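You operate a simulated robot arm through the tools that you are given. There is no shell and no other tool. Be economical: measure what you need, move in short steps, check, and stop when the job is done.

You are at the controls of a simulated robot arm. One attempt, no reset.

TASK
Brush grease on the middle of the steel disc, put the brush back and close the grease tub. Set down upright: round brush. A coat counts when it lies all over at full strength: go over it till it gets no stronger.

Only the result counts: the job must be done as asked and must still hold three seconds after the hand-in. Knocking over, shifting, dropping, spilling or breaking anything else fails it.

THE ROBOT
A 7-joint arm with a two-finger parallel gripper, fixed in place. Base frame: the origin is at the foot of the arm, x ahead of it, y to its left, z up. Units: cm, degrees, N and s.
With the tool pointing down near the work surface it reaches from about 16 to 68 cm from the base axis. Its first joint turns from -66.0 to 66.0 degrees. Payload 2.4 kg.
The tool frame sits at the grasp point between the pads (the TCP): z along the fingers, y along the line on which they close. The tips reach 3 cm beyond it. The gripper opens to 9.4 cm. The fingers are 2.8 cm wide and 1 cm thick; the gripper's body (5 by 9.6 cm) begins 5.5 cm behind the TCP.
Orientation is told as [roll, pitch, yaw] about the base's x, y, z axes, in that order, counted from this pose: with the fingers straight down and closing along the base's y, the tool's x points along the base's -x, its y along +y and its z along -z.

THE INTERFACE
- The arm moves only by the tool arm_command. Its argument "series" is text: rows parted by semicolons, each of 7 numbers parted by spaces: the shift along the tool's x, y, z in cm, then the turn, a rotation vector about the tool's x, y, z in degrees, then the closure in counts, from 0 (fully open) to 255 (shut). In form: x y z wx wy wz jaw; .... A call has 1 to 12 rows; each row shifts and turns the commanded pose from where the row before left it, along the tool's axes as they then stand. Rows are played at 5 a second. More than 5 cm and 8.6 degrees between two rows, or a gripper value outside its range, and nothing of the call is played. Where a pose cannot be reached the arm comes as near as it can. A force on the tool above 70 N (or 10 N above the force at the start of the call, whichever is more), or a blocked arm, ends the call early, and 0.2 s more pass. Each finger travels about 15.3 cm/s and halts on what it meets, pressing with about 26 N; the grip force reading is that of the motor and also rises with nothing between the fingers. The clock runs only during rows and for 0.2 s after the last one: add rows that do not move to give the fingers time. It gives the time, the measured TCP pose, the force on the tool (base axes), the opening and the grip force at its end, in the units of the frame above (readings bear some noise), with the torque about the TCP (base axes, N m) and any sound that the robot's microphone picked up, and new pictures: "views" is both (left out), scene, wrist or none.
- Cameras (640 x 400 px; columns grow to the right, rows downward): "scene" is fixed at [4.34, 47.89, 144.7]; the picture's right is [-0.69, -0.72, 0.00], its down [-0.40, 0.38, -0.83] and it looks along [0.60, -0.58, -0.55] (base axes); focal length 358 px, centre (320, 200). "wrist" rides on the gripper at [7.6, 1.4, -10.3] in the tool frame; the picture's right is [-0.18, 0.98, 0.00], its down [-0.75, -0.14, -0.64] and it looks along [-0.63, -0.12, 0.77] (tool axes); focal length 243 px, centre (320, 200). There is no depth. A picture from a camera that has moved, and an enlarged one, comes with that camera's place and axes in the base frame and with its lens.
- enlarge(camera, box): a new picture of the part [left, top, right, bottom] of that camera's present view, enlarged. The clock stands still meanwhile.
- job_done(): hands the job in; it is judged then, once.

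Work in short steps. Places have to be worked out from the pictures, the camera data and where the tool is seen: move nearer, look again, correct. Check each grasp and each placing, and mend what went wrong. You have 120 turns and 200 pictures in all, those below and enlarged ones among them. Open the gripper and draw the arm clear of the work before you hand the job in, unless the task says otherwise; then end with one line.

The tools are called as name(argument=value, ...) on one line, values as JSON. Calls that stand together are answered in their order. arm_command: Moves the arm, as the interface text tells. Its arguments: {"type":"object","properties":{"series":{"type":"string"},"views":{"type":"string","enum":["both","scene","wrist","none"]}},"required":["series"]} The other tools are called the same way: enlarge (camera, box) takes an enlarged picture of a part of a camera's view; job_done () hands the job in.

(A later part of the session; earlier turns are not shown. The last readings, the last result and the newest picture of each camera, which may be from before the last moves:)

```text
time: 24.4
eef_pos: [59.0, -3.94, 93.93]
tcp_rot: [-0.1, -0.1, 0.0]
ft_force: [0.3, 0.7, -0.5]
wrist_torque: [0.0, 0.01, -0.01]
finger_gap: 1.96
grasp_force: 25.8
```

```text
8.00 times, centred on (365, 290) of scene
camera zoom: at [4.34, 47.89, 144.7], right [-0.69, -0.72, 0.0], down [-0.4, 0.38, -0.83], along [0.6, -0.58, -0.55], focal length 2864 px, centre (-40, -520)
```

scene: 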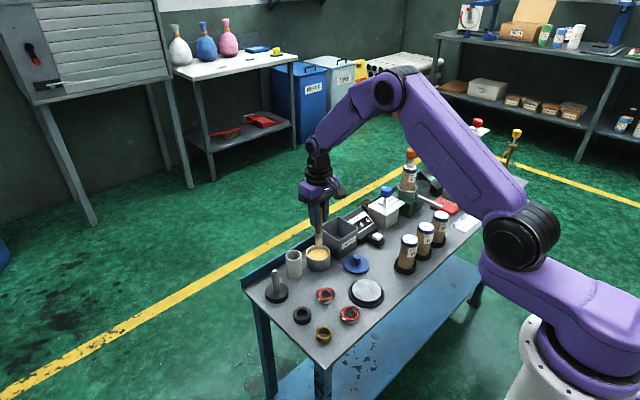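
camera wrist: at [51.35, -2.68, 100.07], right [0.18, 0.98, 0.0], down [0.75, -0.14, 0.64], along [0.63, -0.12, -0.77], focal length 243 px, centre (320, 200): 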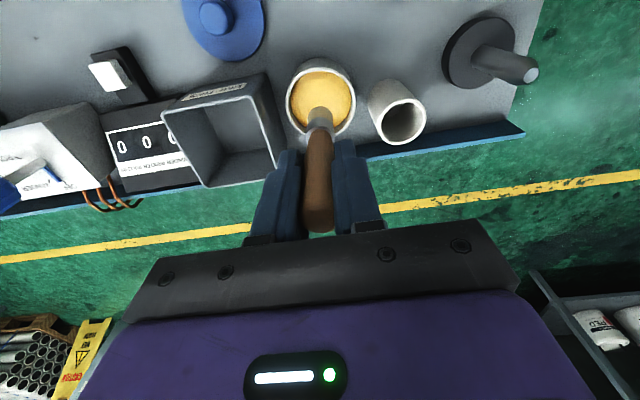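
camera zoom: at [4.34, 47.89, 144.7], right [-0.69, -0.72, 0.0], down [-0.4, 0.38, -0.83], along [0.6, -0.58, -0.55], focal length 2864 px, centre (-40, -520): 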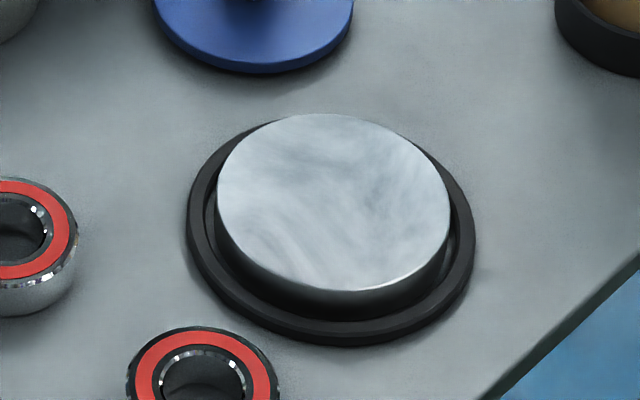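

Brush is loaded. Carry it above the disc (≈42, -5.3) keeping height.

arm_command(series="2.8 -0.2 0 0 0 0 255;2.8 -0.2 0 0 0 0 255;2.8 -0.2 0 0 0 0 255;2.8 -0.2 0 0 0 0 255;2.8 -0.2 0 0 0 0 255;2.4 -0.2 0 0 0 0 255;0 0 2 0 0 0 255;0 0 1.5 0 0 0 255;0 0 0 0 0 0 255")

enlarge(camera="scene", box=[310, 220, 420, 320])

enlarge(camera="wrist", box=[200, 40, 440, 200])

```text
time: 26.4
eef_pos: [42.53, -5.21, 90.41]
tcp_rot: [-0.1, 0.0, 0.0]
ft_force: [0.3, 0.9, 0.3]
wrist_torque: [-0.01, -0.02, 0.0]
finger_gap: 1.97
grasp_force: 26.3
camera wrist: at [34.89, -3.73, 100.61], right [0.18, 0.98, 0.0], down [0.75, -0.14, 0.64], along [0.63, -0.12, -0.77], focal length 243 px, centre (320, 200)
```

scene: 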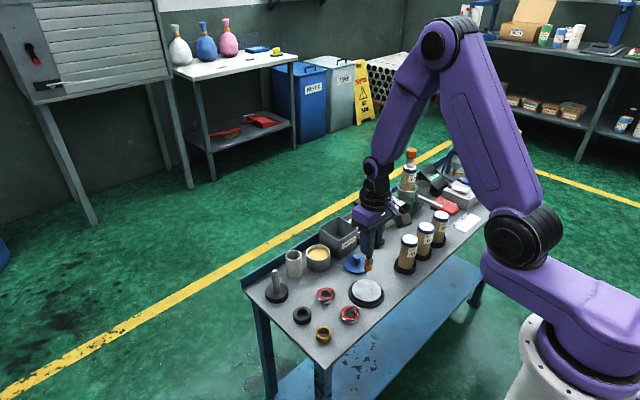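
wrist: 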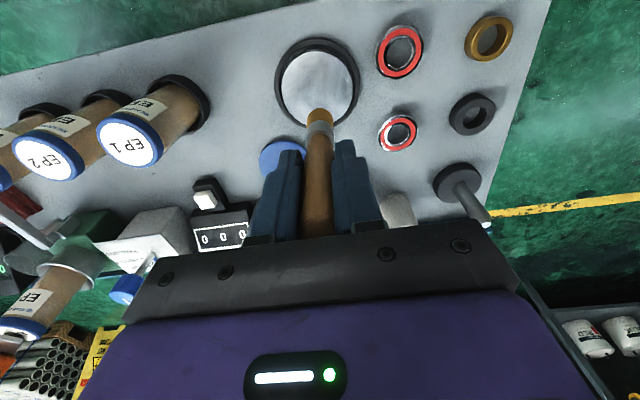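

```text
4.00 times, centred on (365, 270) of scene
camera zoom: at [4.34, 47.89, 144.7], right [-0.69, -0.72, 0.0], down [-0.4, 0.38, -0.83], along [0.6, -0.58, -0.55], focal length 1432 px, centre (140, -80)
```

zoom: 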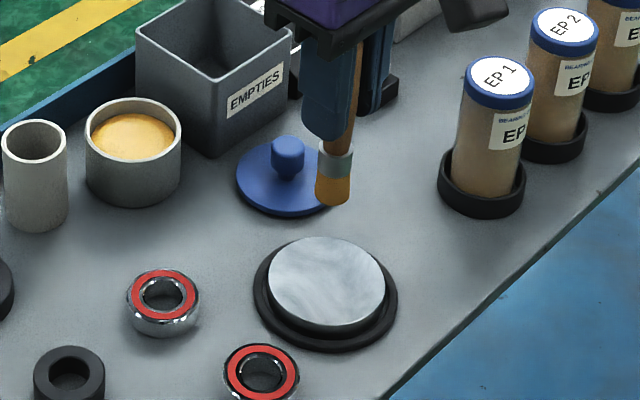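

```text
2.50 times, centred on (320, 120) of wrist
camera zoom: at [34.89, -3.73, 100.61], right [0.18, 0.98, 0.0], down [0.75, -0.14, 0.64], along [0.63, -0.12, -0.77], focal length 606 px, centre (320, 400)
```

zoom: 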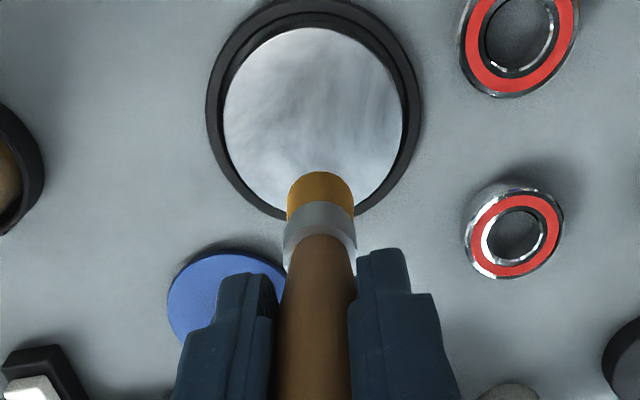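

Bristle tip ≈ (41.9, -5.05), disc centre ≈ (41.65, -5.25), height to go ≈ 6.9 cm. Shift slightly and lower 6 cm.

arm_command(series="0.2 -0.2 1.5 0 0 0 255;0 0 1.5 0 0 0 255;0 0 1.5 0 0 0 255;0 0 1.5 0 0 0 255;0 0 0 0 0 0 255", views="none")

enlarge(camera="scene", box=[320, 240, 420, 320])

enlarge(camera="wrist", box=[200, 40, 440, 200])

```text
time: 27.6
eef_pos: [42.46, -5.6, 84.27]
tcp_rot: [0.0, 0.0, 0.0]
ft_force: [0.7, -0.1, 0.1]
wrist_torque: [0.01, 0.04, 0.0]
finger_gap: 1.98
grasp_force: 26.1
```

```text
5.00 times, centred on (370, 280) of scene
camera zoom: at [4.34, 47.89, 144.7], right [-0.69, -0.72, 0.0], down [-0.4, 0.38, -0.83], along [0.6, -0.58, -0.55], focal length 1790 px, centre (70, -200)
```

zoom: 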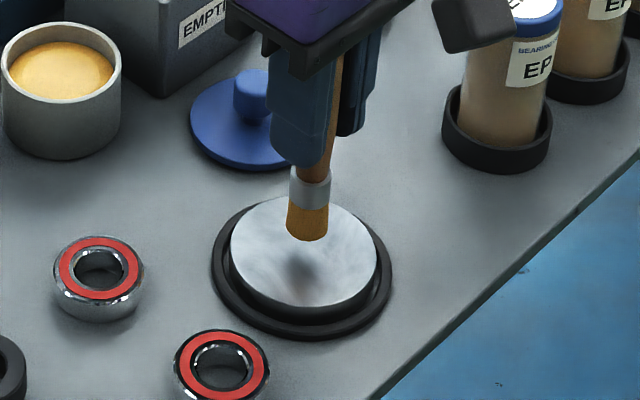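

```text
2.50 times, centred on (320, 120) of wrist
camera zoom: at [34.75, -4.01, 94.55], right [0.18, 0.98, 0.0], down [0.75, -0.14, 0.64], along [0.63, -0.12, -0.77], focal length 606 px, centre (320, 400)
```

zoom: 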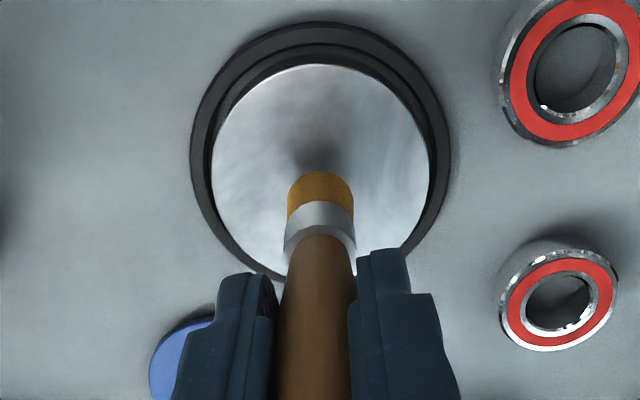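

Aligned on the disc centre with ~1.2 cm left. Lower gently to contact.

arm_command(series="0 0 0.5 0 0 0 255;0 0 0.3 0 0 0 255;0 0 0.2 0 0 0 255;0 0 0 0 0 0 255", views="none")

enlarge(camera="scene", box=[320, 240, 420, 320])

```text
time: 28.6
eef_pos: [42.22, -5.48, 83.43]
tcp_rot: [0.0, 0.0, 0.0]
ft_force: [-0.1, -0.1, 0.2]
wrist_torque: [-0.02, -0.01, -0.03]
finger_gap: 1.95
grasp_force: 26.2
```

```text
5.00 times, centred on (370, 280) of scene
camera zoom: at [4.34, 47.89, 144.7], right [-0.69, -0.72, 0.0], down [-0.4, 0.38, -0.83], along [0.6, -0.58, -0.55], focal length 1790 px, centre (70, -200)
```

zoom: 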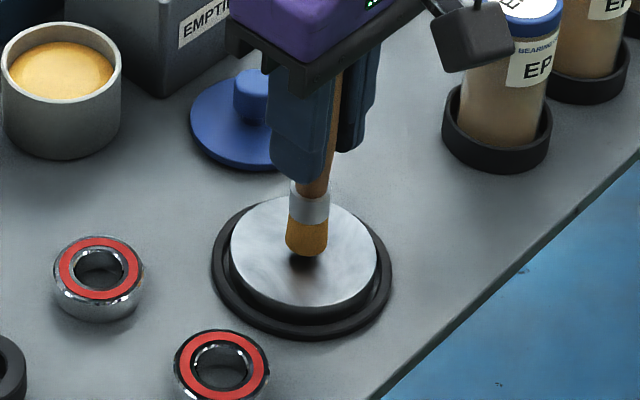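

arm_command(series="0 0 0.15 0 0 0 255;0 0 0.15 0 0 0 255;0 0 0 0 0 0 255", views="none")

enlarge(camera="wrist", box=[200, 40, 440, 200])

```text
time: 29.4
eef_pos: [42.31, -5.52, 83.05]
tcp_rot: [0.0, 0.0, 0.0]
ft_force: [-0.6, 0.3, -0.7]
wrist_torque: [0.0, 0.01, -0.01]
finger_gap: 1.99
grasp_force: 26.2
```

```text
2.50 times, centred on (320, 120) of wrist
camera zoom: at [34.64, -4.03, 93.29], right [0.18, 0.98, 0.0], down [0.75, -0.14, 0.64], along [0.63, -0.12, -0.77], focal length 606 px, centre (320, 400)
```

zoom: 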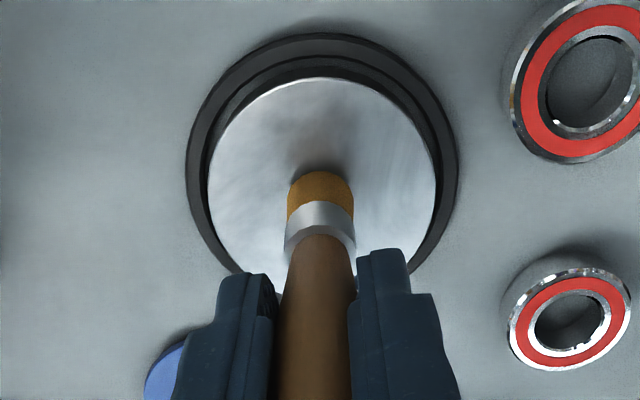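

arm_command(series="0 0 0.15 0 0 0 255;0 0 0.15 0 0 0 255;0 0 0 0 0 0 255", views="none")

```text
time: 30.2
eef_pos: [42.34, -5.45, 82.82]
tcp_rot: [0.0, -0.1, 0.1]
ft_force: [-2.5, -1.4, 24.5]
wrist_torque: [-0.04, 0.17, -0.03]
finger_gap: 1.96
grasp_force: 25.7
```

Contact (24 N). Ease up 0.1 cm and make a few small strokes round the centre, then look.

arm_command(series="0 0 -0.1 0 0 0 255;0.5 0 0 0 0 0 255;-0.5 0.5 0 0 0 0 255;-0.5 -0.5 0 0 0 0 255;0.5 -0.5 0 0 0 0 255;0 0.5 0 0 0 0 255;0 0 0 0 0 0 255", views="none")

enlarge(camera="wrist", box=[200, 40, 440, 200])

enlarge(camera="scene", box=[320, 240, 420, 320])

```text
time: 31.8
eef_pos: [42.33, -5.56, 82.81]
tcp_rot: [-0.1, 0.0, 0.1]
ft_force: [-0.4, -0.1, 2.6]
wrist_torque: [-0.14, 0.0, 0.01]
finger_gap: 1.96
grasp_force: 26.2
```

```text
2.50 times, centred on (320, 120) of wrist
camera zoom: at [34.6, -4.02, 93.09], right [0.18, 0.98, 0.0], down [0.75, -0.14, 0.64], along [0.63, -0.12, -0.77], focal length 606 px, centre (320, 400)
```

zoom: 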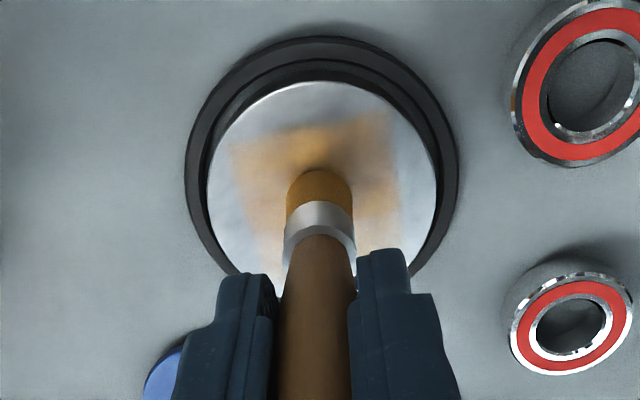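

```text
5.00 times, centred on (370, 280) of scene
camera zoom: at [4.34, 47.89, 144.7], right [-0.69, -0.72, 0.0], down [-0.4, 0.38, -0.83], along [0.6, -0.58, -0.55], focal length 1790 px, centre (70, -200)
```

zoom: 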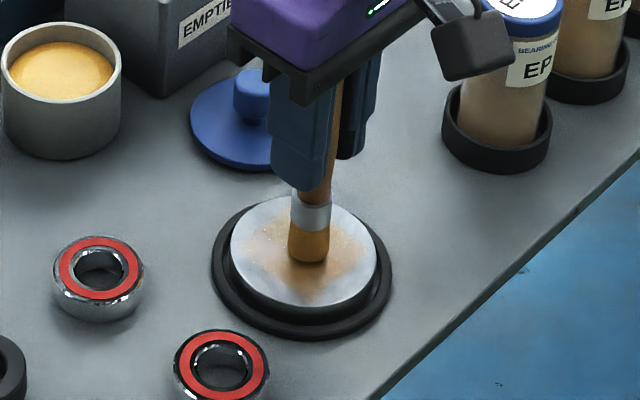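

A faint square patch about 5 cm wide is appearing. I raster over it with light pressure.

arm_command(series="1 -1 0.02 0 0 0 255;1 -1 0 0 0 0 255;-2 0 0 0 0 0 255;-2 0 0 0 0 0 255;0 1 0 0 0 0 255;2 0 0 0 0 0 255;2 0 0 0 0 0 255;0 1 0 0 0 0 255;-2 0 0 0 0 0 255;-2 0 0 0 0 0 255;0 1 0 0 0 0 255;2 0 0 0 0 0 255", views="none")

arm_command(series="2 0 0 0 0 0 255;0 1 0 0 0 0 255;-2 0 0 0 0 0 255;-2 0 0 0 0 0 255;0 -2 0 0 0 0 255;0 -2 0 0 0 0 255;1 0 0 0 0 0 255;0 2 0 0 0 0 255;0 2 0 0 0 0 255;1 0 0 0 0 0 255;0 -2 0 0 0 0 255;0 -2 0 0 0 0 255", views="none")

enlarge(camera="wrist", box=[200, 40, 440, 200])

enlarge(camera="scene", box=[320, 240, 420, 320])

```text
time: 34.4
eef_pos: [42.26, -4.37, 82.75]
tcp_rot: [-0.1, 0.1, 0.1]
ft_force: [0.7, -0.4, 0.0]
wrist_torque: [-0.03, 0.02, 0.03]
finger_gap: 1.94
grasp_force: 26.0
```

```text
time: 37.0
eef_pos: [42.36, -7.45, 82.93]
tcp_rot: [0.0, 0.0, 0.0]
ft_force: [-0.7, 0.4, -1.4]
wrist_torque: [0.02, -0.01, 0.0]
finger_gap: 1.96
grasp_force: 25.9
```

```text
2.50 times, centred on (320, 120) of wrist
camera zoom: at [34.61, -6.08, 93.14], right [0.18, 0.98, 0.0], down [0.75, -0.14, 0.64], along [0.63, -0.12, -0.77], focal length 606 px, centre (320, 400)
```

zoom: 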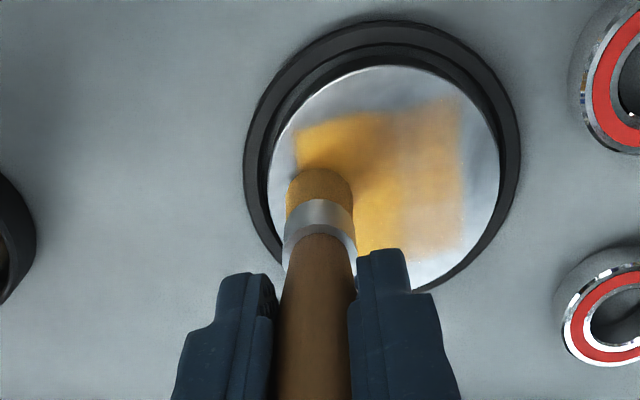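

```text
5.00 times, centred on (370, 280) of scene
camera zoom: at [4.34, 47.9, 144.7], right [-0.69, -0.72, 0.0], down [-0.4, 0.38, -0.83], along [0.6, -0.58, -0.55], focal length 1790 px, centre (70, -200)
```

zoom: 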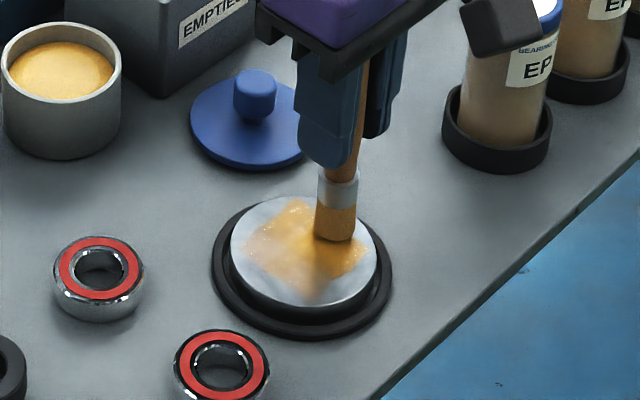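

Coat builds, weaker on the +y side; force near zero there. Press 0.05 cm more and continue over the rest.

arm_command(series="1 0 0.05 0 0 0 255;0 2 0 0 0 0 255;0 2 0 0 0 0 255;1 0 0 0 0 0 255;0 -2 0 0 0 0 255;0 -2 0 0 0 0 255;0 2 0 0 0 0 255;0 2 0 0 0 0 255;-2 0 0 0 0 0 255;-2 0 0 0 0 0 255;0 -1 0 0 0 0 255;2 0 0 0 0 0 255", views="none")

enlarge(camera="wrist", box=[200, 40, 440, 200])

enlarge(camera="scene", box=[320, 240, 420, 320])

```text
time: 39.6
eef_pos: [42.26, -4.55, 82.9]
tcp_rot: [0.0, 0.0, 0.0]
ft_force: [0.0, 0.0, -1.3]
wrist_torque: [-0.01, -0.02, -0.03]
finger_gap: 1.97
grasp_force: 25.6
```

```text
2.50 times, centred on (320, 120) of wrist
camera zoom: at [34.53, -3.04, 93.11], right [0.18, 0.98, 0.0], down [0.75, -0.14, 0.64], along [0.63, -0.12, -0.77], focal length 606 px, centre (320, 400)
```

zoom: 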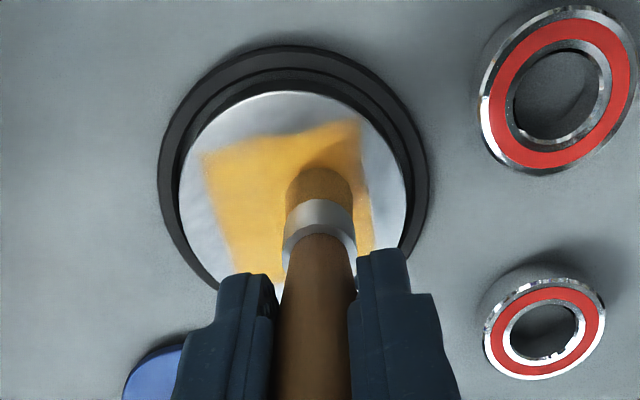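

```text
5.00 times, centred on (370, 280) of scene
camera zoom: at [4.34, 47.89, 144.7], right [-0.69, -0.72, 0.0], down [-0.4, 0.38, -0.83], along [0.6, -0.58, -0.55], focal length 1790 px, centre (70, -200)
```

zoom: 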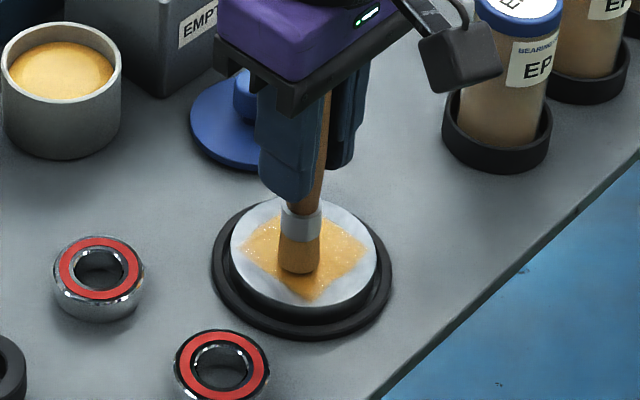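

The patch fills a square. One more full raster, then lift and inspect.

arm_command(series="2 0 0 0 0 0 255;0 1 0 0 0 0 255;-2 0 0 0 0 0 255;-2 0 0 0 0 0 255;0 -1 0 0 0 0 255;2 0 0 0 0 0 255;2 0 0 0 0 0 255;0 -1 0 0 0 0 255;-2 0 0 0 0 0 255;-2 0 0 0 0 0 255;0 -1 0 0 0 0 255;2 0 0 0 0 0 255", views="none")

arm_command(series="2 0 0 0 0 0 255;0 -1 0 0 0 0 255;-2 0 0 0 0 0 255;-2 0 0 0 0 0 255;0 2 0 0 0 0 255;0 2 0 0 0 0 255;2 0 0 0 0 0 255;2 0 0 0 0 0 255;0 -2 0 0 0 0 255;0 -2 0 0 0 0 255;0 0 -3 0 0 0 255;-4 2 -3 0 0 0 255", views="none")

enlarge(camera="wrist", box=[200, 40, 440, 200])

enlarge(camera="scene", box=[330, 260, 400, 316])

```text
time: 42.2
eef_pos: [42.22, -6.41, 83.04]
tcp_rot: [0.0, 0.0, 0.1]
ft_force: [-0.4, 0.3, 0.0]
wrist_torque: [0.03, -0.01, -0.02]
finger_gap: 1.96
grasp_force: 25.8
```

```text
refused: row 12 steps farther than a row can; nothing moved
```

```text
2.50 times, centred on (320, 120) of wrist
camera zoom: at [34.62, -4.96, 93.13], right [0.18, 0.98, 0.0], down [0.75, -0.14, 0.64], along [0.63, -0.12, -0.77], focal length 606 px, centre (320, 400)
```

zoom: 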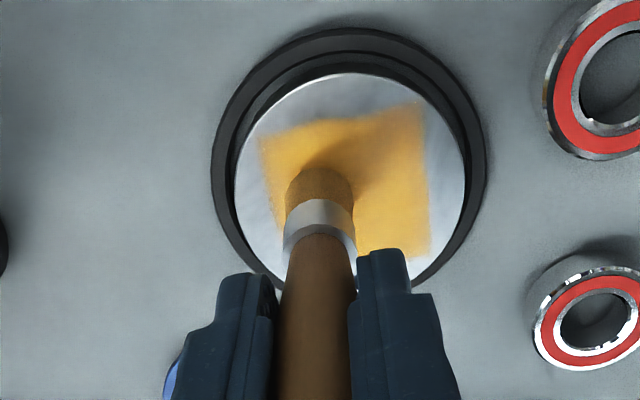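

```text
7.14 times, centred on (365, 288) of scene
camera zoom: at [4.34, 47.89, 144.7], right [-0.69, -0.72, 0.0], down [-0.4, 0.38, -0.83], along [0.6, -0.58, -0.55], focal length 2557 px, centre (-1, -429)
```

zoom: 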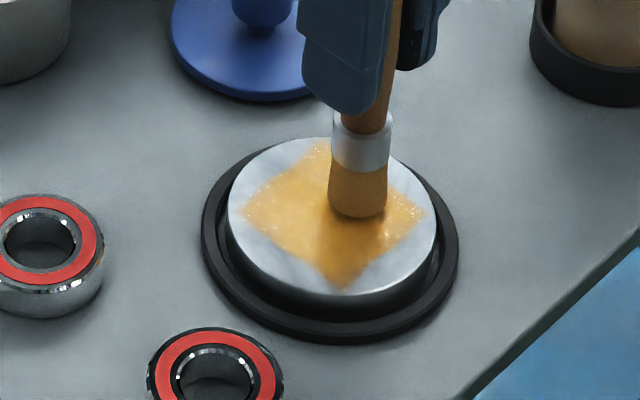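

Good build-up; finish the raster's last lines and edges, then lift (last row shortened).

arm_command(series="2 0 0.03 0 0 0 255;0 -1 0 0 0 0 255;-2 0 0 0 0 0 255;-2 0 0 0 0 0 255;0 2 0 0 0 0 255;0 2 0 0 0 0 255;2 0 0 0 0 0 255;2 0 0 0 0 0 255;0 -2 0 0 0 0 255;0 -2 0 0 0 0 255;0 0 -3 0 0 0 255;-2 2 -3 0 0 0 255", views="none")

arm_command(series="-4 2 -1 0 0 0 255;-3 0 0 0 0 0 255;0 0 0 0 0 0 255", views="none")

enlarge(camera="wrist", box=[200, 0, 440, 160])

enlarge(camera="scene", box=[330, 260, 400, 316])

```text
time: 44.8
eef_pos: [42.42, -5.55, 88.82]
tcp_rot: [0.0, 0.0, 0.0]
ft_force: [0.2, 0.3, 0.1]
wrist_torque: [0.01, 0.01, -0.02]
finger_gap: 1.96
grasp_force: 26.0
```

```text
time: 45.6
eef_pos: [49.48, -3.29, 89.86]
tcp_rot: [0.0, -0.1, 0.0]
ft_force: [-0.6, -0.7, 0.5]
wrist_torque: [0.01, 0.0, 0.02]
finger_gap: 1.96
grasp_force: 25.6
```

```text
2.50 times, centred on (320, 80) of wrist
camera zoom: at [41.88, -1.83, 100.09], right [0.18, 0.98, 0.0], down [0.75, -0.14, 0.64], along [0.63, -0.12, -0.77], focal length 606 px, centre (320, 500)
```

zoom: 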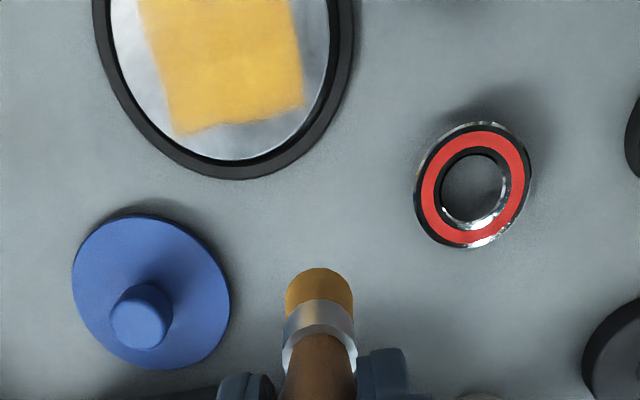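

```text
7.14 times, centred on (365, 288) of scene
camera zoom: at [4.34, 47.89, 144.7], right [-0.69, -0.72, 0.0], down [-0.4, 0.38, -0.83], along [0.6, -0.58, -0.55], focal length 2557 px, centre (-1, -429)
```

zoom: 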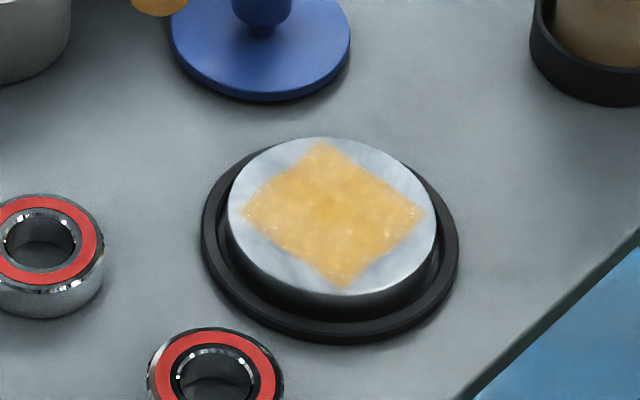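

The square is covered everywhere, but mottled. I reload the brush and go over it again to see whether it gets stronger.

arm_command(series="-3 -0.3 0 0 0 0 255;-3.2 -0.3 0 0 0 0 255;-3.2 -0.2 0 0 0 0 255;0 0 1.5 0 0 0 255;0 0 1.5 0 0 0 255;0 0 1.5 0 0 0 255;0 0 0 0 0 0 255", views="none")

enlarge(camera="wrist", box=[220, 60, 460, 220])

```text
time: 47.2
eef_pos: [58.78, -4.28, 85.39]
tcp_rot: [-0.1, -0.1, 0.0]
ft_force: [-0.7, -0.1, -1.1]
wrist_torque: [0.03, -0.06, -0.02]
finger_gap: 1.98
grasp_force: 26.3
```

```text
2.50 times, centred on (340, 140) of wrist
camera zoom: at [51.15, -2.84, 95.59], right [0.18, 0.98, 0.0], down [0.75, -0.14, 0.64], along [0.63, -0.12, -0.77], focal length 606 px, centre (270, 350)
```

zoom: 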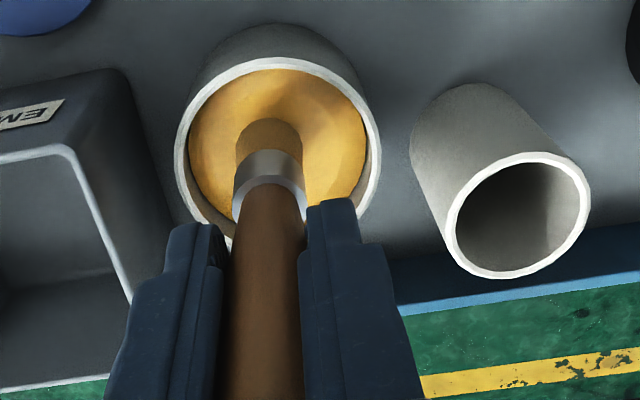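

arm_command(series="0 0 0.4 0 0 0 255;0 0 0.2 0 0 0 255;0.4 0 0 0 0 0 255;-0.4 0 0 0 0 0 255;0 0 0 0 0 0 255", views="none")

arm_command(series="0 0 -1.1 0 0 0 255;0 0 -2.5 0 0 0 255;0 0 -3 0 0 0 255;3.2 -0.2 0 0 0 0 255;3.3 -0.2 0 0 0 0 255;3.3 -0.2 0 0 0 0 255;3.3 -0.2 0 0 0 0 255;3.3 -0.4 0 0 0 0 255;0 0 0 0 0 0 255", views="none")

enlarge(camera="wrist", box=[200, 40, 440, 200])

```text
time: 48.4
eef_pos: [58.66, -4.31, 84.65]
tcp_rot: [0.0, 0.0, 0.0]
ft_force: [-2.5, -1.2, 10.6]
wrist_torque: [-0.02, 0.27, 0.03]
finger_gap: 1.93
grasp_force: 26.2
```

```text
time: 50.4
eef_pos: [42.35, -5.5, 91.56]
tcp_rot: [-0.1, 0.0, 0.0]
ft_force: [0.1, 0.1, -0.4]
wrist_torque: [0.01, 0.03, -0.02]
finger_gap: 1.96
grasp_force: 26.0
```

```text
2.50 times, centred on (320, 120) of wrist
camera zoom: at [34.61, -4.05, 101.78], right [0.18, 0.98, 0.0], down [0.75, -0.14, 0.64], along [0.63, -0.12, -0.77], focal length 606 px, centre (320, 400)
```

zoom: 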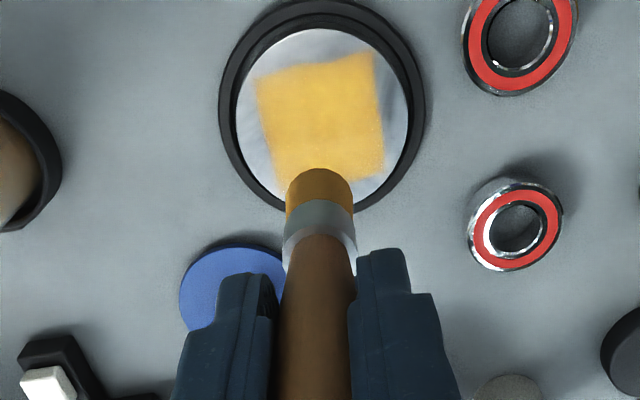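

arm_command(series="0 0 3 0 0 0 255;0 0 3 0 0 0 255;0 0 2 0 0 0 255;0 0 0.4 0 0 0 255;0 0 0.1 0 0 0 255;0 0 0 0 0 0 255", views="none")

```text
time: 51.8
eef_pos: [42.37, -5.58, 82.71]
tcp_rot: [-0.1, -0.1, 0.0]
ft_force: [-1.0, -1.4, 5.0]
wrist_torque: [-0.06, -0.05, -0.02]
finger_gap: 1.98
grasp_force: 25.8
```

5 N contact. Full raster both ways over ±2.2 cm, then withdraw and compare.

arm_command(series="2.2 -2.2 0 0 0 0 255;-2.2 0 0 0 0 0 255;-2.2 0 0 0 0 0 255;0 1.1 0 0 0 0 255;2.2 0 0 0 0 0 255;2.2 0 0 0 0 0 255;0 1.1 0 0 0 0 255;-2.2 0 0 0 0 0 255;-2.2 0 0 0 0 0 255;0 1.1 0 0 0 0 255;2.2 0 0 0 0 0 255;2.2 0 0 0 0 0 255", views="none")

arm_command(series="0 1.1 0 0 0 0 255;-2.2 0 0 0 0 0 255;-2.2 0 0 0 0 0 255;0 -2.2 0 0 0 0 255;0 -2.2 0 0 0 0 255;1.1 0 0 0 0 0 255;0 2.2 0 0 0 0 255;0 2.2 0 0 0 0 255;1.1 0 0 0 0 0 255;0 -2.2 0 0 0 0 255;0 -2.2 0 0 0 0 255;1.1 0 0 0 0 0 255", views="none")

arm_command(series="0 2.2 0 0 0 0 255;0 2.2 0 0 0 0 255;1.1 0 0 0 0 0 255;0 -2.2 0 0 0 0 255;0 -2.2 0 0 0 0 255;0 0 -3 0 0 0 255;-2.2 2.2 -3 0 0 0 255;-4 2 -1 0 0 0 255;-3 0 0 0 0 0 255;0 0 0 0 0 0 255", views="none")

enlarge(camera="wrist", box=[200, 0, 440, 160])

enlarge(camera="scene", box=[330, 260, 400, 316])

```text
time: 54.4
eef_pos: [40.23, -4.43, 82.76]
tcp_rot: [0.0, -0.3, -0.1]
ft_force: [3.4, 1.4, 10.4]
wrist_torque: [0.05, -0.34, 0.07]
finger_gap: 1.98
grasp_force: 25.9
```

```text
time: 57.0
eef_pos: [41.33, -7.68, 82.77]
tcp_rot: [-0.1, -0.2, 0.0]
ft_force: [4.3, 0.5, 11.2]
wrist_torque: [0.07, -0.39, -0.01]
finger_gap: 1.96
grasp_force: 26.2
```

```text
time: 59.2
eef_pos: [49.3, -3.45, 89.86]
tcp_rot: [0.1, 0.0, 0.0]
ft_force: [-0.1, -0.3, 0.4]
wrist_torque: [0.04, 0.03, -0.03]
finger_gap: 1.97
grasp_force: 26.3
```

```text
2.50 times, centred on (320, 80) of wrist
camera zoom: at [41.65, -1.94, 100.16], right [0.18, 0.98, 0.0], down [0.75, -0.14, 0.64], along [0.63, -0.12, -0.77], focal length 606 px, centre (320, 500)
```

zoom: 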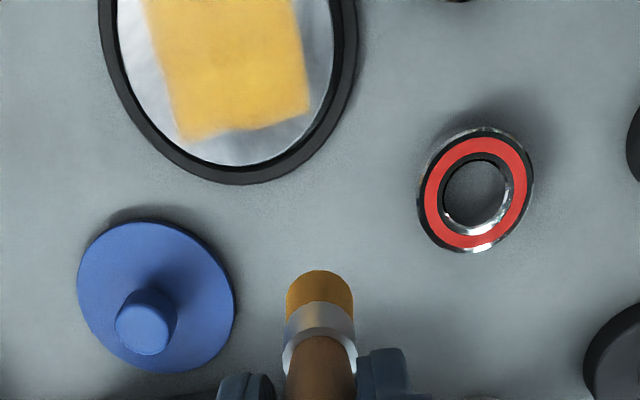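

```text
7.14 times, centred on (365, 288) of scene
camera zoom: at [4.34, 47.89, 144.7], right [-0.69, -0.72, 0.0], down [-0.4, 0.38, -0.83], along [0.6, -0.58, -0.55], focal length 2557 px, centre (-1, -429)
```

zoom: 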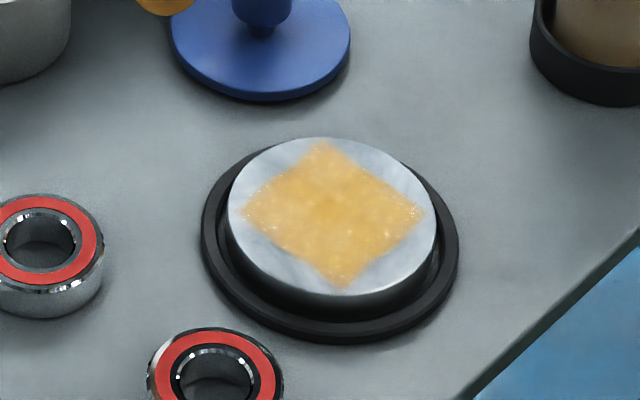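

The picture is unchanged from before the second pass: the coat is saturated. Now return the brush: rise and go above the pot (TCP home 61.37, 3.11).

arm_command(series="-1 1 -2 0 0 0 255;-2.5 1.2 -1.7 0 0 0 255;-2.8 1.2 0 0 0 0 255;-2.8 1.2 0 0 0 0 255;-2.9 1.9 0 0 0 0 255;0 0 0 0 0 0 255", views="none")

enlarge(camera="wrist", box=[220, 60, 460, 220])

enlarge(camera="scene", box=[250, 170, 370, 290])

```text
time: 60.6
eef_pos: [61.42, 3.06, 93.28]
tcp_rot: [0.0, 0.0, 0.0]
ft_force: [0.2, 1.2, -0.5]
wrist_torque: [0.0, -0.02, 0.03]
finger_gap: 1.94
grasp_force: 26.0
```

```text
2.50 times, centred on (340, 140) of wrist
camera zoom: at [53.73, 4.51, 103.59], right [0.18, 0.98, 0.0], down [0.75, -0.14, 0.64], along [0.63, -0.12, -0.77], focal length 606 px, centre (270, 350)
```

zoom: 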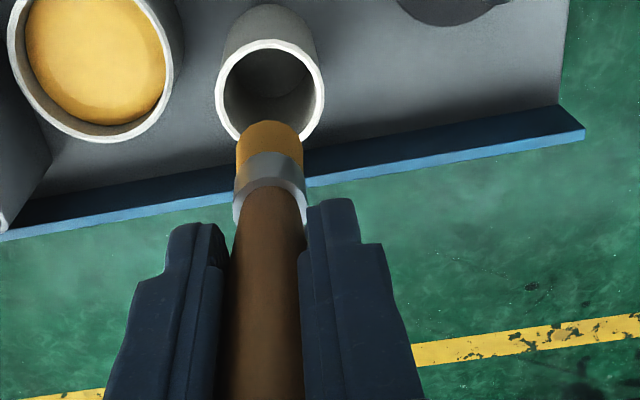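

```text
3.33 times, centred on (310, 230) of scene
camera zoom: at [4.34, 47.9, 144.7], right [-0.69, -0.72, 0.0], down [-0.4, 0.38, -0.83], along [0.6, -0.58, -0.55], focal length 1193 px, centre (353, 100)
```

zoom: 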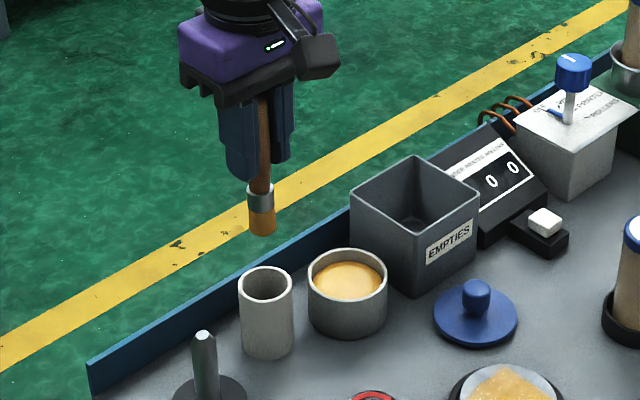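

Brush slid up ~0.4 cm in the grip, otherwise aligned as at the extraction. Lower into the pot.

arm_command(series="0 0 2 0 0 0 255;0 0 2 0 0 0 255;0 0 2 0 0 0 255;0 0 2 0 0 0 255;0 0 1.5 0 0 0 255;0 0 0.8 0 0 0 255;0 0 0 0 0 0 255", views="none")

enlarge(camera="scene", box=[250, 200, 350, 290])

enlarge(camera="wrist", box=[220, 60, 460, 220])

```text
time: 62.2
eef_pos: [61.31, 2.98, 83.1]
tcp_rot: [0.1, 0.0, 0.1]
ft_force: [-1.1, 0.0, -0.8]
wrist_torque: [-0.02, -0.02, 0.0]
finger_gap: 1.97
grasp_force: 25.9
```

```text
4.44 times, centred on (300, 245) of scene
camera zoom: at [4.34, 47.89, 144.7], right [-0.69, -0.72, 0.0], down [-0.4, 0.38, -0.83], along [0.6, -0.58, -0.55], focal length 1591 px, centre (409, 0)
```

zoom: 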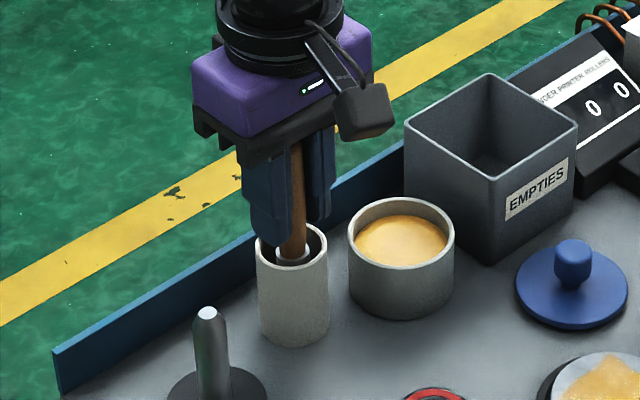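

```text
2.50 times, centred on (340, 140) of wrist
camera zoom: at [53.63, 4.49, 93.38], right [0.18, 0.98, 0.0], down [0.75, -0.14, 0.64], along [0.63, -0.12, -0.77], focal length 606 px, centre (270, 350)
```

zoom: 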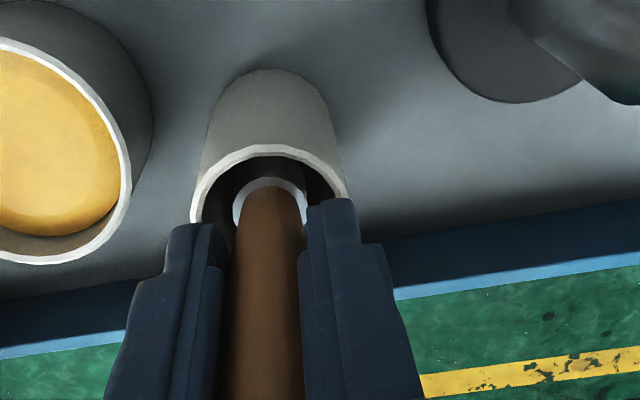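

Inside, no contact yet. Lower in small steps until light contact (~82.1).

arm_command(series="0 0 0.3 0 0 0 255;0 0 0.3 0 0 0 255;0 0 0.15 0 0 0 255;0 0 0 0 0 0 255", views="none")

```text
time: 63.2
eef_pos: [61.28, 3.05, 82.44]
tcp_rot: [0.0, 0.0, 0.1]
ft_force: [0.3, 0.0, 0.4]
wrist_torque: [-0.04, 0.02, 0.0]
finger_gap: 1.96
grasp_force: 26.2
```

arm_command(series="0 0 0.15 0 0 0 255;0 0 0.1 0 0 0 255;0 0 0 0 0 0 255", views="none")

enlarge(camera="wrist", box=[220, 60, 460, 220])

```text
time: 64.0
eef_pos: [61.36, 3.11, 82.13]
tcp_rot: [0.0, 0.0, 0.0]
ft_force: [-0.8, -0.1, -0.2]
wrist_torque: [0.03, 0.02, 0.01]
finger_gap: 1.97
grasp_force: 26.1
```

```text
2.50 times, centred on (340, 140) of wrist
camera zoom: at [53.67, 4.58, 92.43], right [0.18, 0.98, 0.0], down [0.75, -0.14, 0.64], along [0.63, -0.12, -0.77], focal length 606 px, centre (270, 350)
```

zoom: 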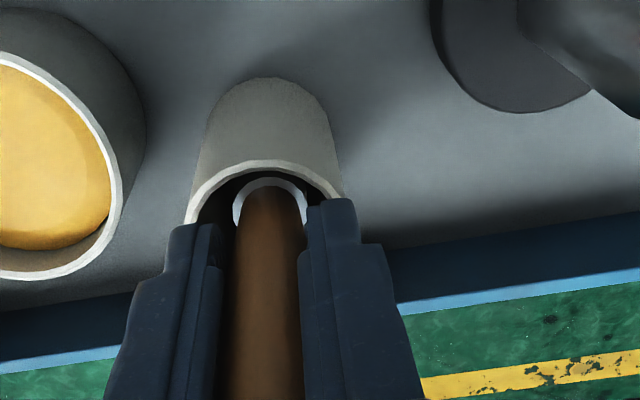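

arm_command(series="0 0 0.1 0 0 0 255;0 0 0.1 0 0 0 255;0 0 0 0 0 0 255", views="none")

enlarge(camera="scene", box=[270, 220, 330, 280])

```text
time: 64.8
eef_pos: [61.38, 3.04, 81.94]
tcp_rot: [0.0, 0.0, -0.1]
ft_force: [-0.1, -0.2, 0.1]
wrist_torque: [0.01, -0.01, -0.01]
finger_gap: 1.97
grasp_force: 26.3
```

```text
6.67 times, centred on (300, 250) of scene
camera zoom: at [4.34, 47.89, 144.7], right [-0.69, -0.72, 0.0], down [-0.4, 0.38, -0.83], along [0.6, -0.58, -0.55], focal length 2387 px, centre (453, -133)
```

zoom: 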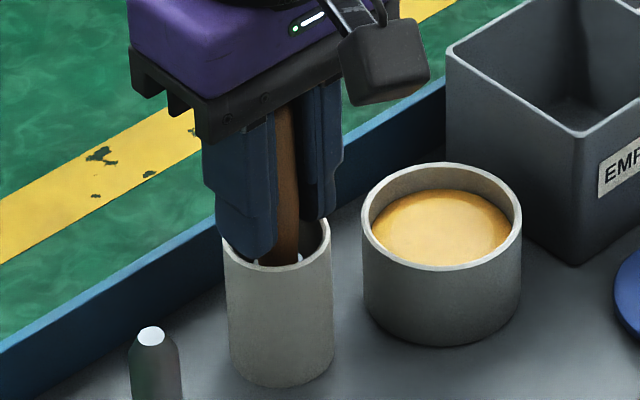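

Bottom must be within a few mm. Lower 0.15 more, then release and rise.

arm_command(series="0 0 0.15 0 0 0 255;0 0 0 0 0 0 255", views="none")

```text
time: 65.4
eef_pos: [61.31, 3.13, 81.81]
tcp_rot: [-0.1, 0.0, 0.0]
ft_force: [-0.1, -0.2, 0.4]
wrist_torque: [0.0, -0.01, 0.0]
finger_gap: 1.95
grasp_force: 26.0
```

arm_command(series="0 0 0 0 0 0 195;0 0 0 0 0 0 180;0 0 0 0 0 0 135;0 0 0 0 0 0 135;0 0 -2 0 0 0 135;0 0 -4 0 0 0 135;0 0 -4 0 0 0 135;0 0 0 0 0 0 135", views="none")

enlarge(camera="scene", box=[250, 200, 350, 290])

enlarge(camera="wrist", box=[200, 40, 440, 200])

```text
time: 67.2
eef_pos: [61.34, 2.86, 92.1]
tcp_rot: [0.0, 0.0, 0.0]
ft_force: [0.4, -0.6, 0.1]
wrist_torque: [0.04, -0.02, -0.01]
finger_gap: 4.41
grasp_force: 0.0
```

```text
4.44 times, centred on (300, 245) of scene
camera zoom: at [4.34, 47.89, 144.7], right [-0.69, -0.72, 0.0], down [-0.4, 0.38, -0.83], along [0.6, -0.58, -0.55], focal length 1591 px, centre (409, 0)
```

zoom: 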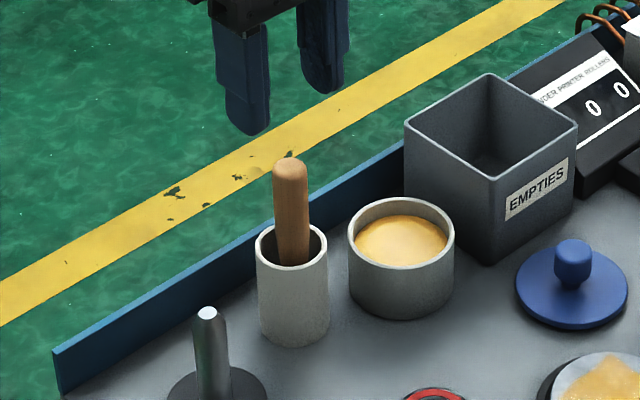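

```text
2.50 times, centred on (320, 120) of wrist
camera zoom: at [53.66, 4.39, 102.35], right [0.18, 0.98, 0.0], down [0.75, -0.14, 0.64], along [0.63, -0.12, -0.77], focal length 606 px, centre (320, 400)
```

zoom: 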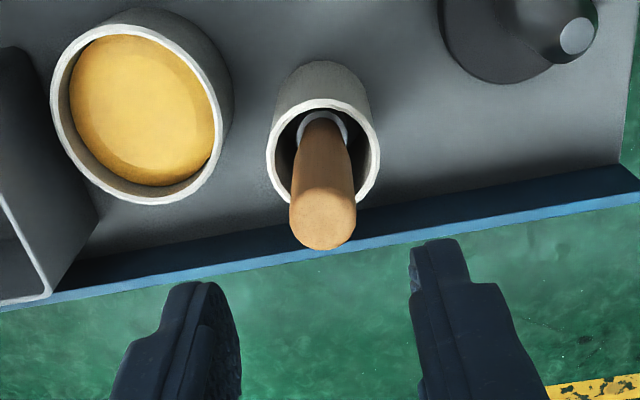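

Brush stands as at the start. Now go above the lid (≈50.15, -11.6).

arm_command(series="1.9 -2.4 0 0 0 0 150;1.9 -2.4 0 0 0 0 150;1.9 -2.4 0 0 0 0 150;1.9 -2.4 0 0 0 0 150;1.9 -2.4 0 0 0 0 150;1.7 -2.6 2 0 0 0 150;0 0 3.5 0 0 0 150;0 0 0 0 0 0 150", views="none")

enlarge(camera="wrist", box=[200, 40, 440, 200])

```text
time: 69.0
eef_pos: [50.05, -11.52, 86.29]
tcp_rot: [0.0, 0.0, 0.0]
ft_force: [0.5, 0.5, -0.3]
wrist_torque: [-0.03, 0.01, 0.03]
finger_gap: 3.86
grasp_force: 0.1
```

```text
2.50 times, centred on (320, 120) of wrist
camera zoom: at [42.47, -10.04, 96.47], right [0.18, 0.98, 0.0], down [0.75, -0.14, 0.64], along [0.63, -0.12, -0.77], focal length 606 px, centre (320, 400)
```

zoom: 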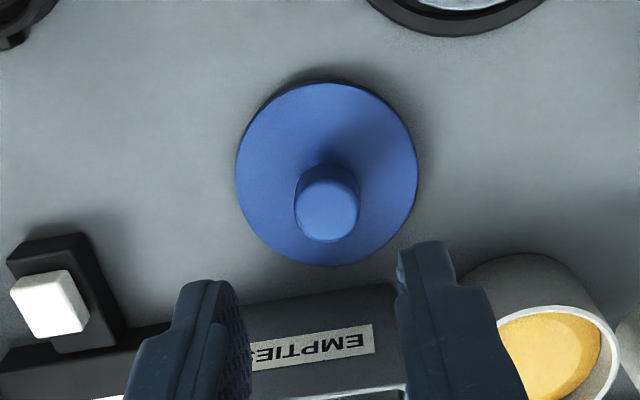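

Knob sits ~0.25 cm toward +x/+y of the tool axis; correct, descend to 77.8 and grip.

arm_command(series="-0.2 0.22 2.5 0 0 0 150;0 0 2.5 0 0 0 150;0 0 2 0 0 0 150;0 0 1 0 0 0 150;0 0 0.45 0 0 0 150;0 0 0 0 0 0 255;0 0 0 0 0 0 255;0 0 0 0 0 0 255;0 0 0 0 0 0 255", views="none")

enlarge(camera="scene", box=[320, 220, 400, 280])

enlarge(camera="wrist", box=[200, 40, 440, 200])

```text
time: 71.0
eef_pos: [50.34, -11.31, 77.89]
tcp_rot: [0.1, 0.0, -0.1]
ft_force: [0.2, 0.5, 0.4]
wrist_torque: [-0.04, -0.04, 0.03]
finger_gap: 2.12
grasp_force: 25.9
```

```text
6.67 times, centred on (360, 250) of scene
camera zoom: at [4.34, 47.89, 144.7], right [-0.69, -0.72, 0.0], down [-0.4, 0.38, -0.83], along [0.6, -0.58, -0.55], focal length 2387 px, centre (53, -133)
```

zoom: 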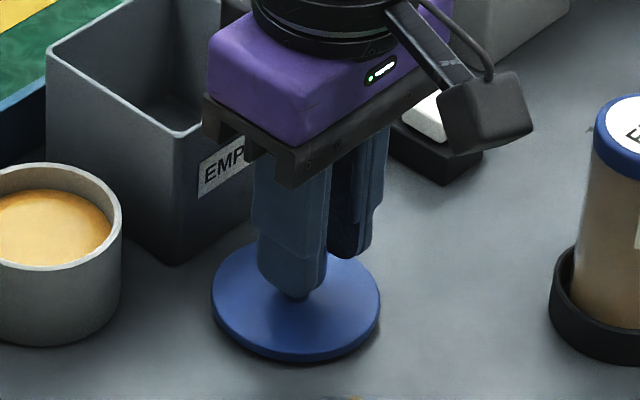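

```text
2.50 times, centred on (320, 120) of wrist
camera zoom: at [42.69, -9.87, 88.22], right [0.18, 0.98, 0.0], down [0.75, -0.14, 0.64], along [0.63, -0.12, -0.77], focal length 606 px, centre (320, 400)
```

zoom: 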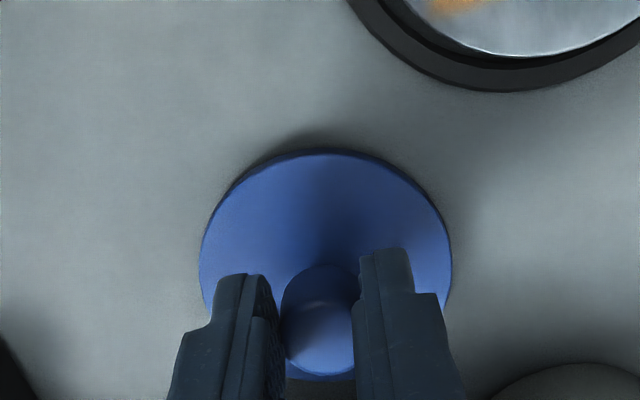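

Lid gripped. Lift, and carry to above the tub (TCP ≈ 58.4, -4.2), then check alignment.

arm_command(series="0 0 -2 0 0 0 255;0 0 -4 0 0 0 255;0 0 -4 0 0 0 255;0 0 -2 0 0 0 255;-1.6 2 0 0 0 0 255;-2.2 2 0 0 0 0 255;-2.2 2 0 0 0 0 255;-2.1 1.1 0 0 0 0 255;0 0 3 0 0 0 255;0 0 0 0 0 0 255", views="none")

enlarge(camera="scene", box=[280, 200, 370, 280])

enlarge(camera="wrist", box=[200, 40, 440, 200])

```text
time: 73.2
eef_pos: [58.49, -4.37, 86.93]
tcp_rot: [0.0, 0.1, 0.0]
ft_force: [0.6, -0.6, -0.8]
wrist_torque: [0.01, 0.0, 0.02]
finger_gap: 2.14
grasp_force: 26.3
```

```text
5.00 times, centred on (325, 240) of scene
camera zoom: at [4.34, 47.89, 144.7], right [-0.69, -0.72, 0.0], down [-0.4, 0.38, -0.83], along [0.6, -0.58, -0.55], focal length 1790 px, centre (295, 0)
```

zoom: 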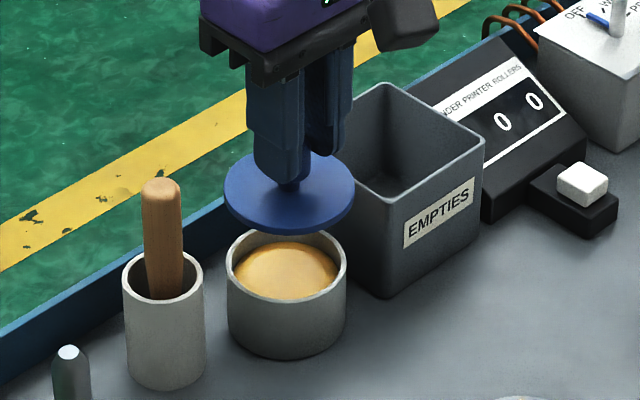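

```text
2.50 times, centred on (320, 120) of wrist
camera zoom: at [50.8, -2.89, 97.26], right [0.18, 0.98, 0.0], down [0.75, -0.14, 0.64], along [0.63, -0.12, -0.77], focal length 606 px, centre (320, 400)
```

zoom: 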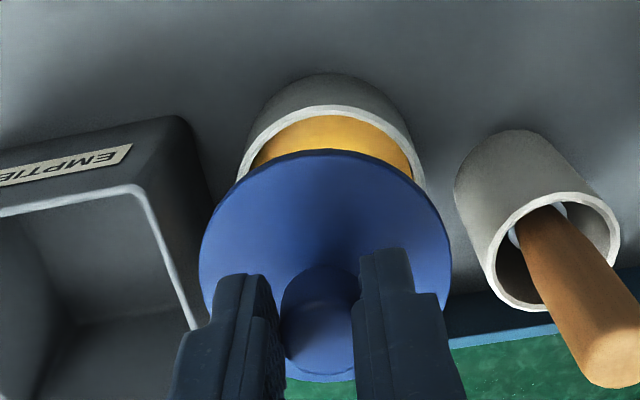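

Lid needs ≈ +0.18 cm in y. Correct and lower to just above the rim, then check.

arm_command(series="0 0.18 1.5 0 0 0 255;0 0 1.2 0 0 0 255;0 0 0 0 0 0 255", views="none")

enlarge(camera="scene", box=[290, 220, 350, 280])

enlarge(camera="wrist", box=[200, 40, 440, 200])

```text
time: 74.0
eef_pos: [58.56, -4.3, 84.12]
tcp_rot: [0.0, 0.0, 0.0]
ft_force: [-0.2, -0.3, 0.3]
wrist_torque: [0.01, -0.01, 0.03]
finger_gap: 2.1
grasp_force: 26.5
```

```text
6.67 times, centred on (320, 250) of scene
camera zoom: at [4.34, 47.89, 144.7], right [-0.69, -0.72, 0.0], down [-0.4, 0.38, -0.83], along [0.6, -0.58, -0.55], focal length 2387 px, centre (320, -133)
```

zoom: 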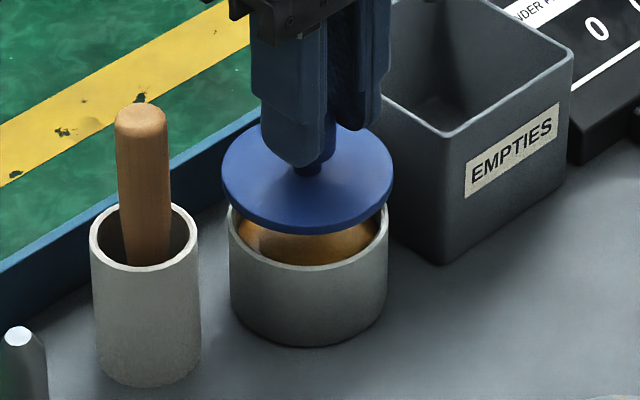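

```text
2.50 times, centred on (320, 120) of wrist
camera zoom: at [50.9, -2.72, 94.4], right [0.18, 0.98, 0.0], down [0.75, -0.14, 0.64], along [0.63, -0.12, -0.77], focal length 606 px, centre (320, 400)
```

zoom: 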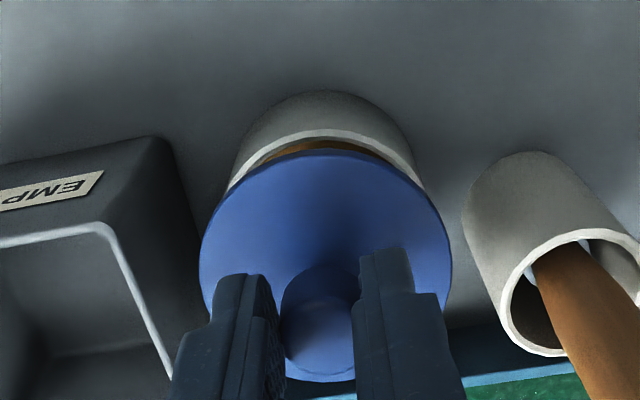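

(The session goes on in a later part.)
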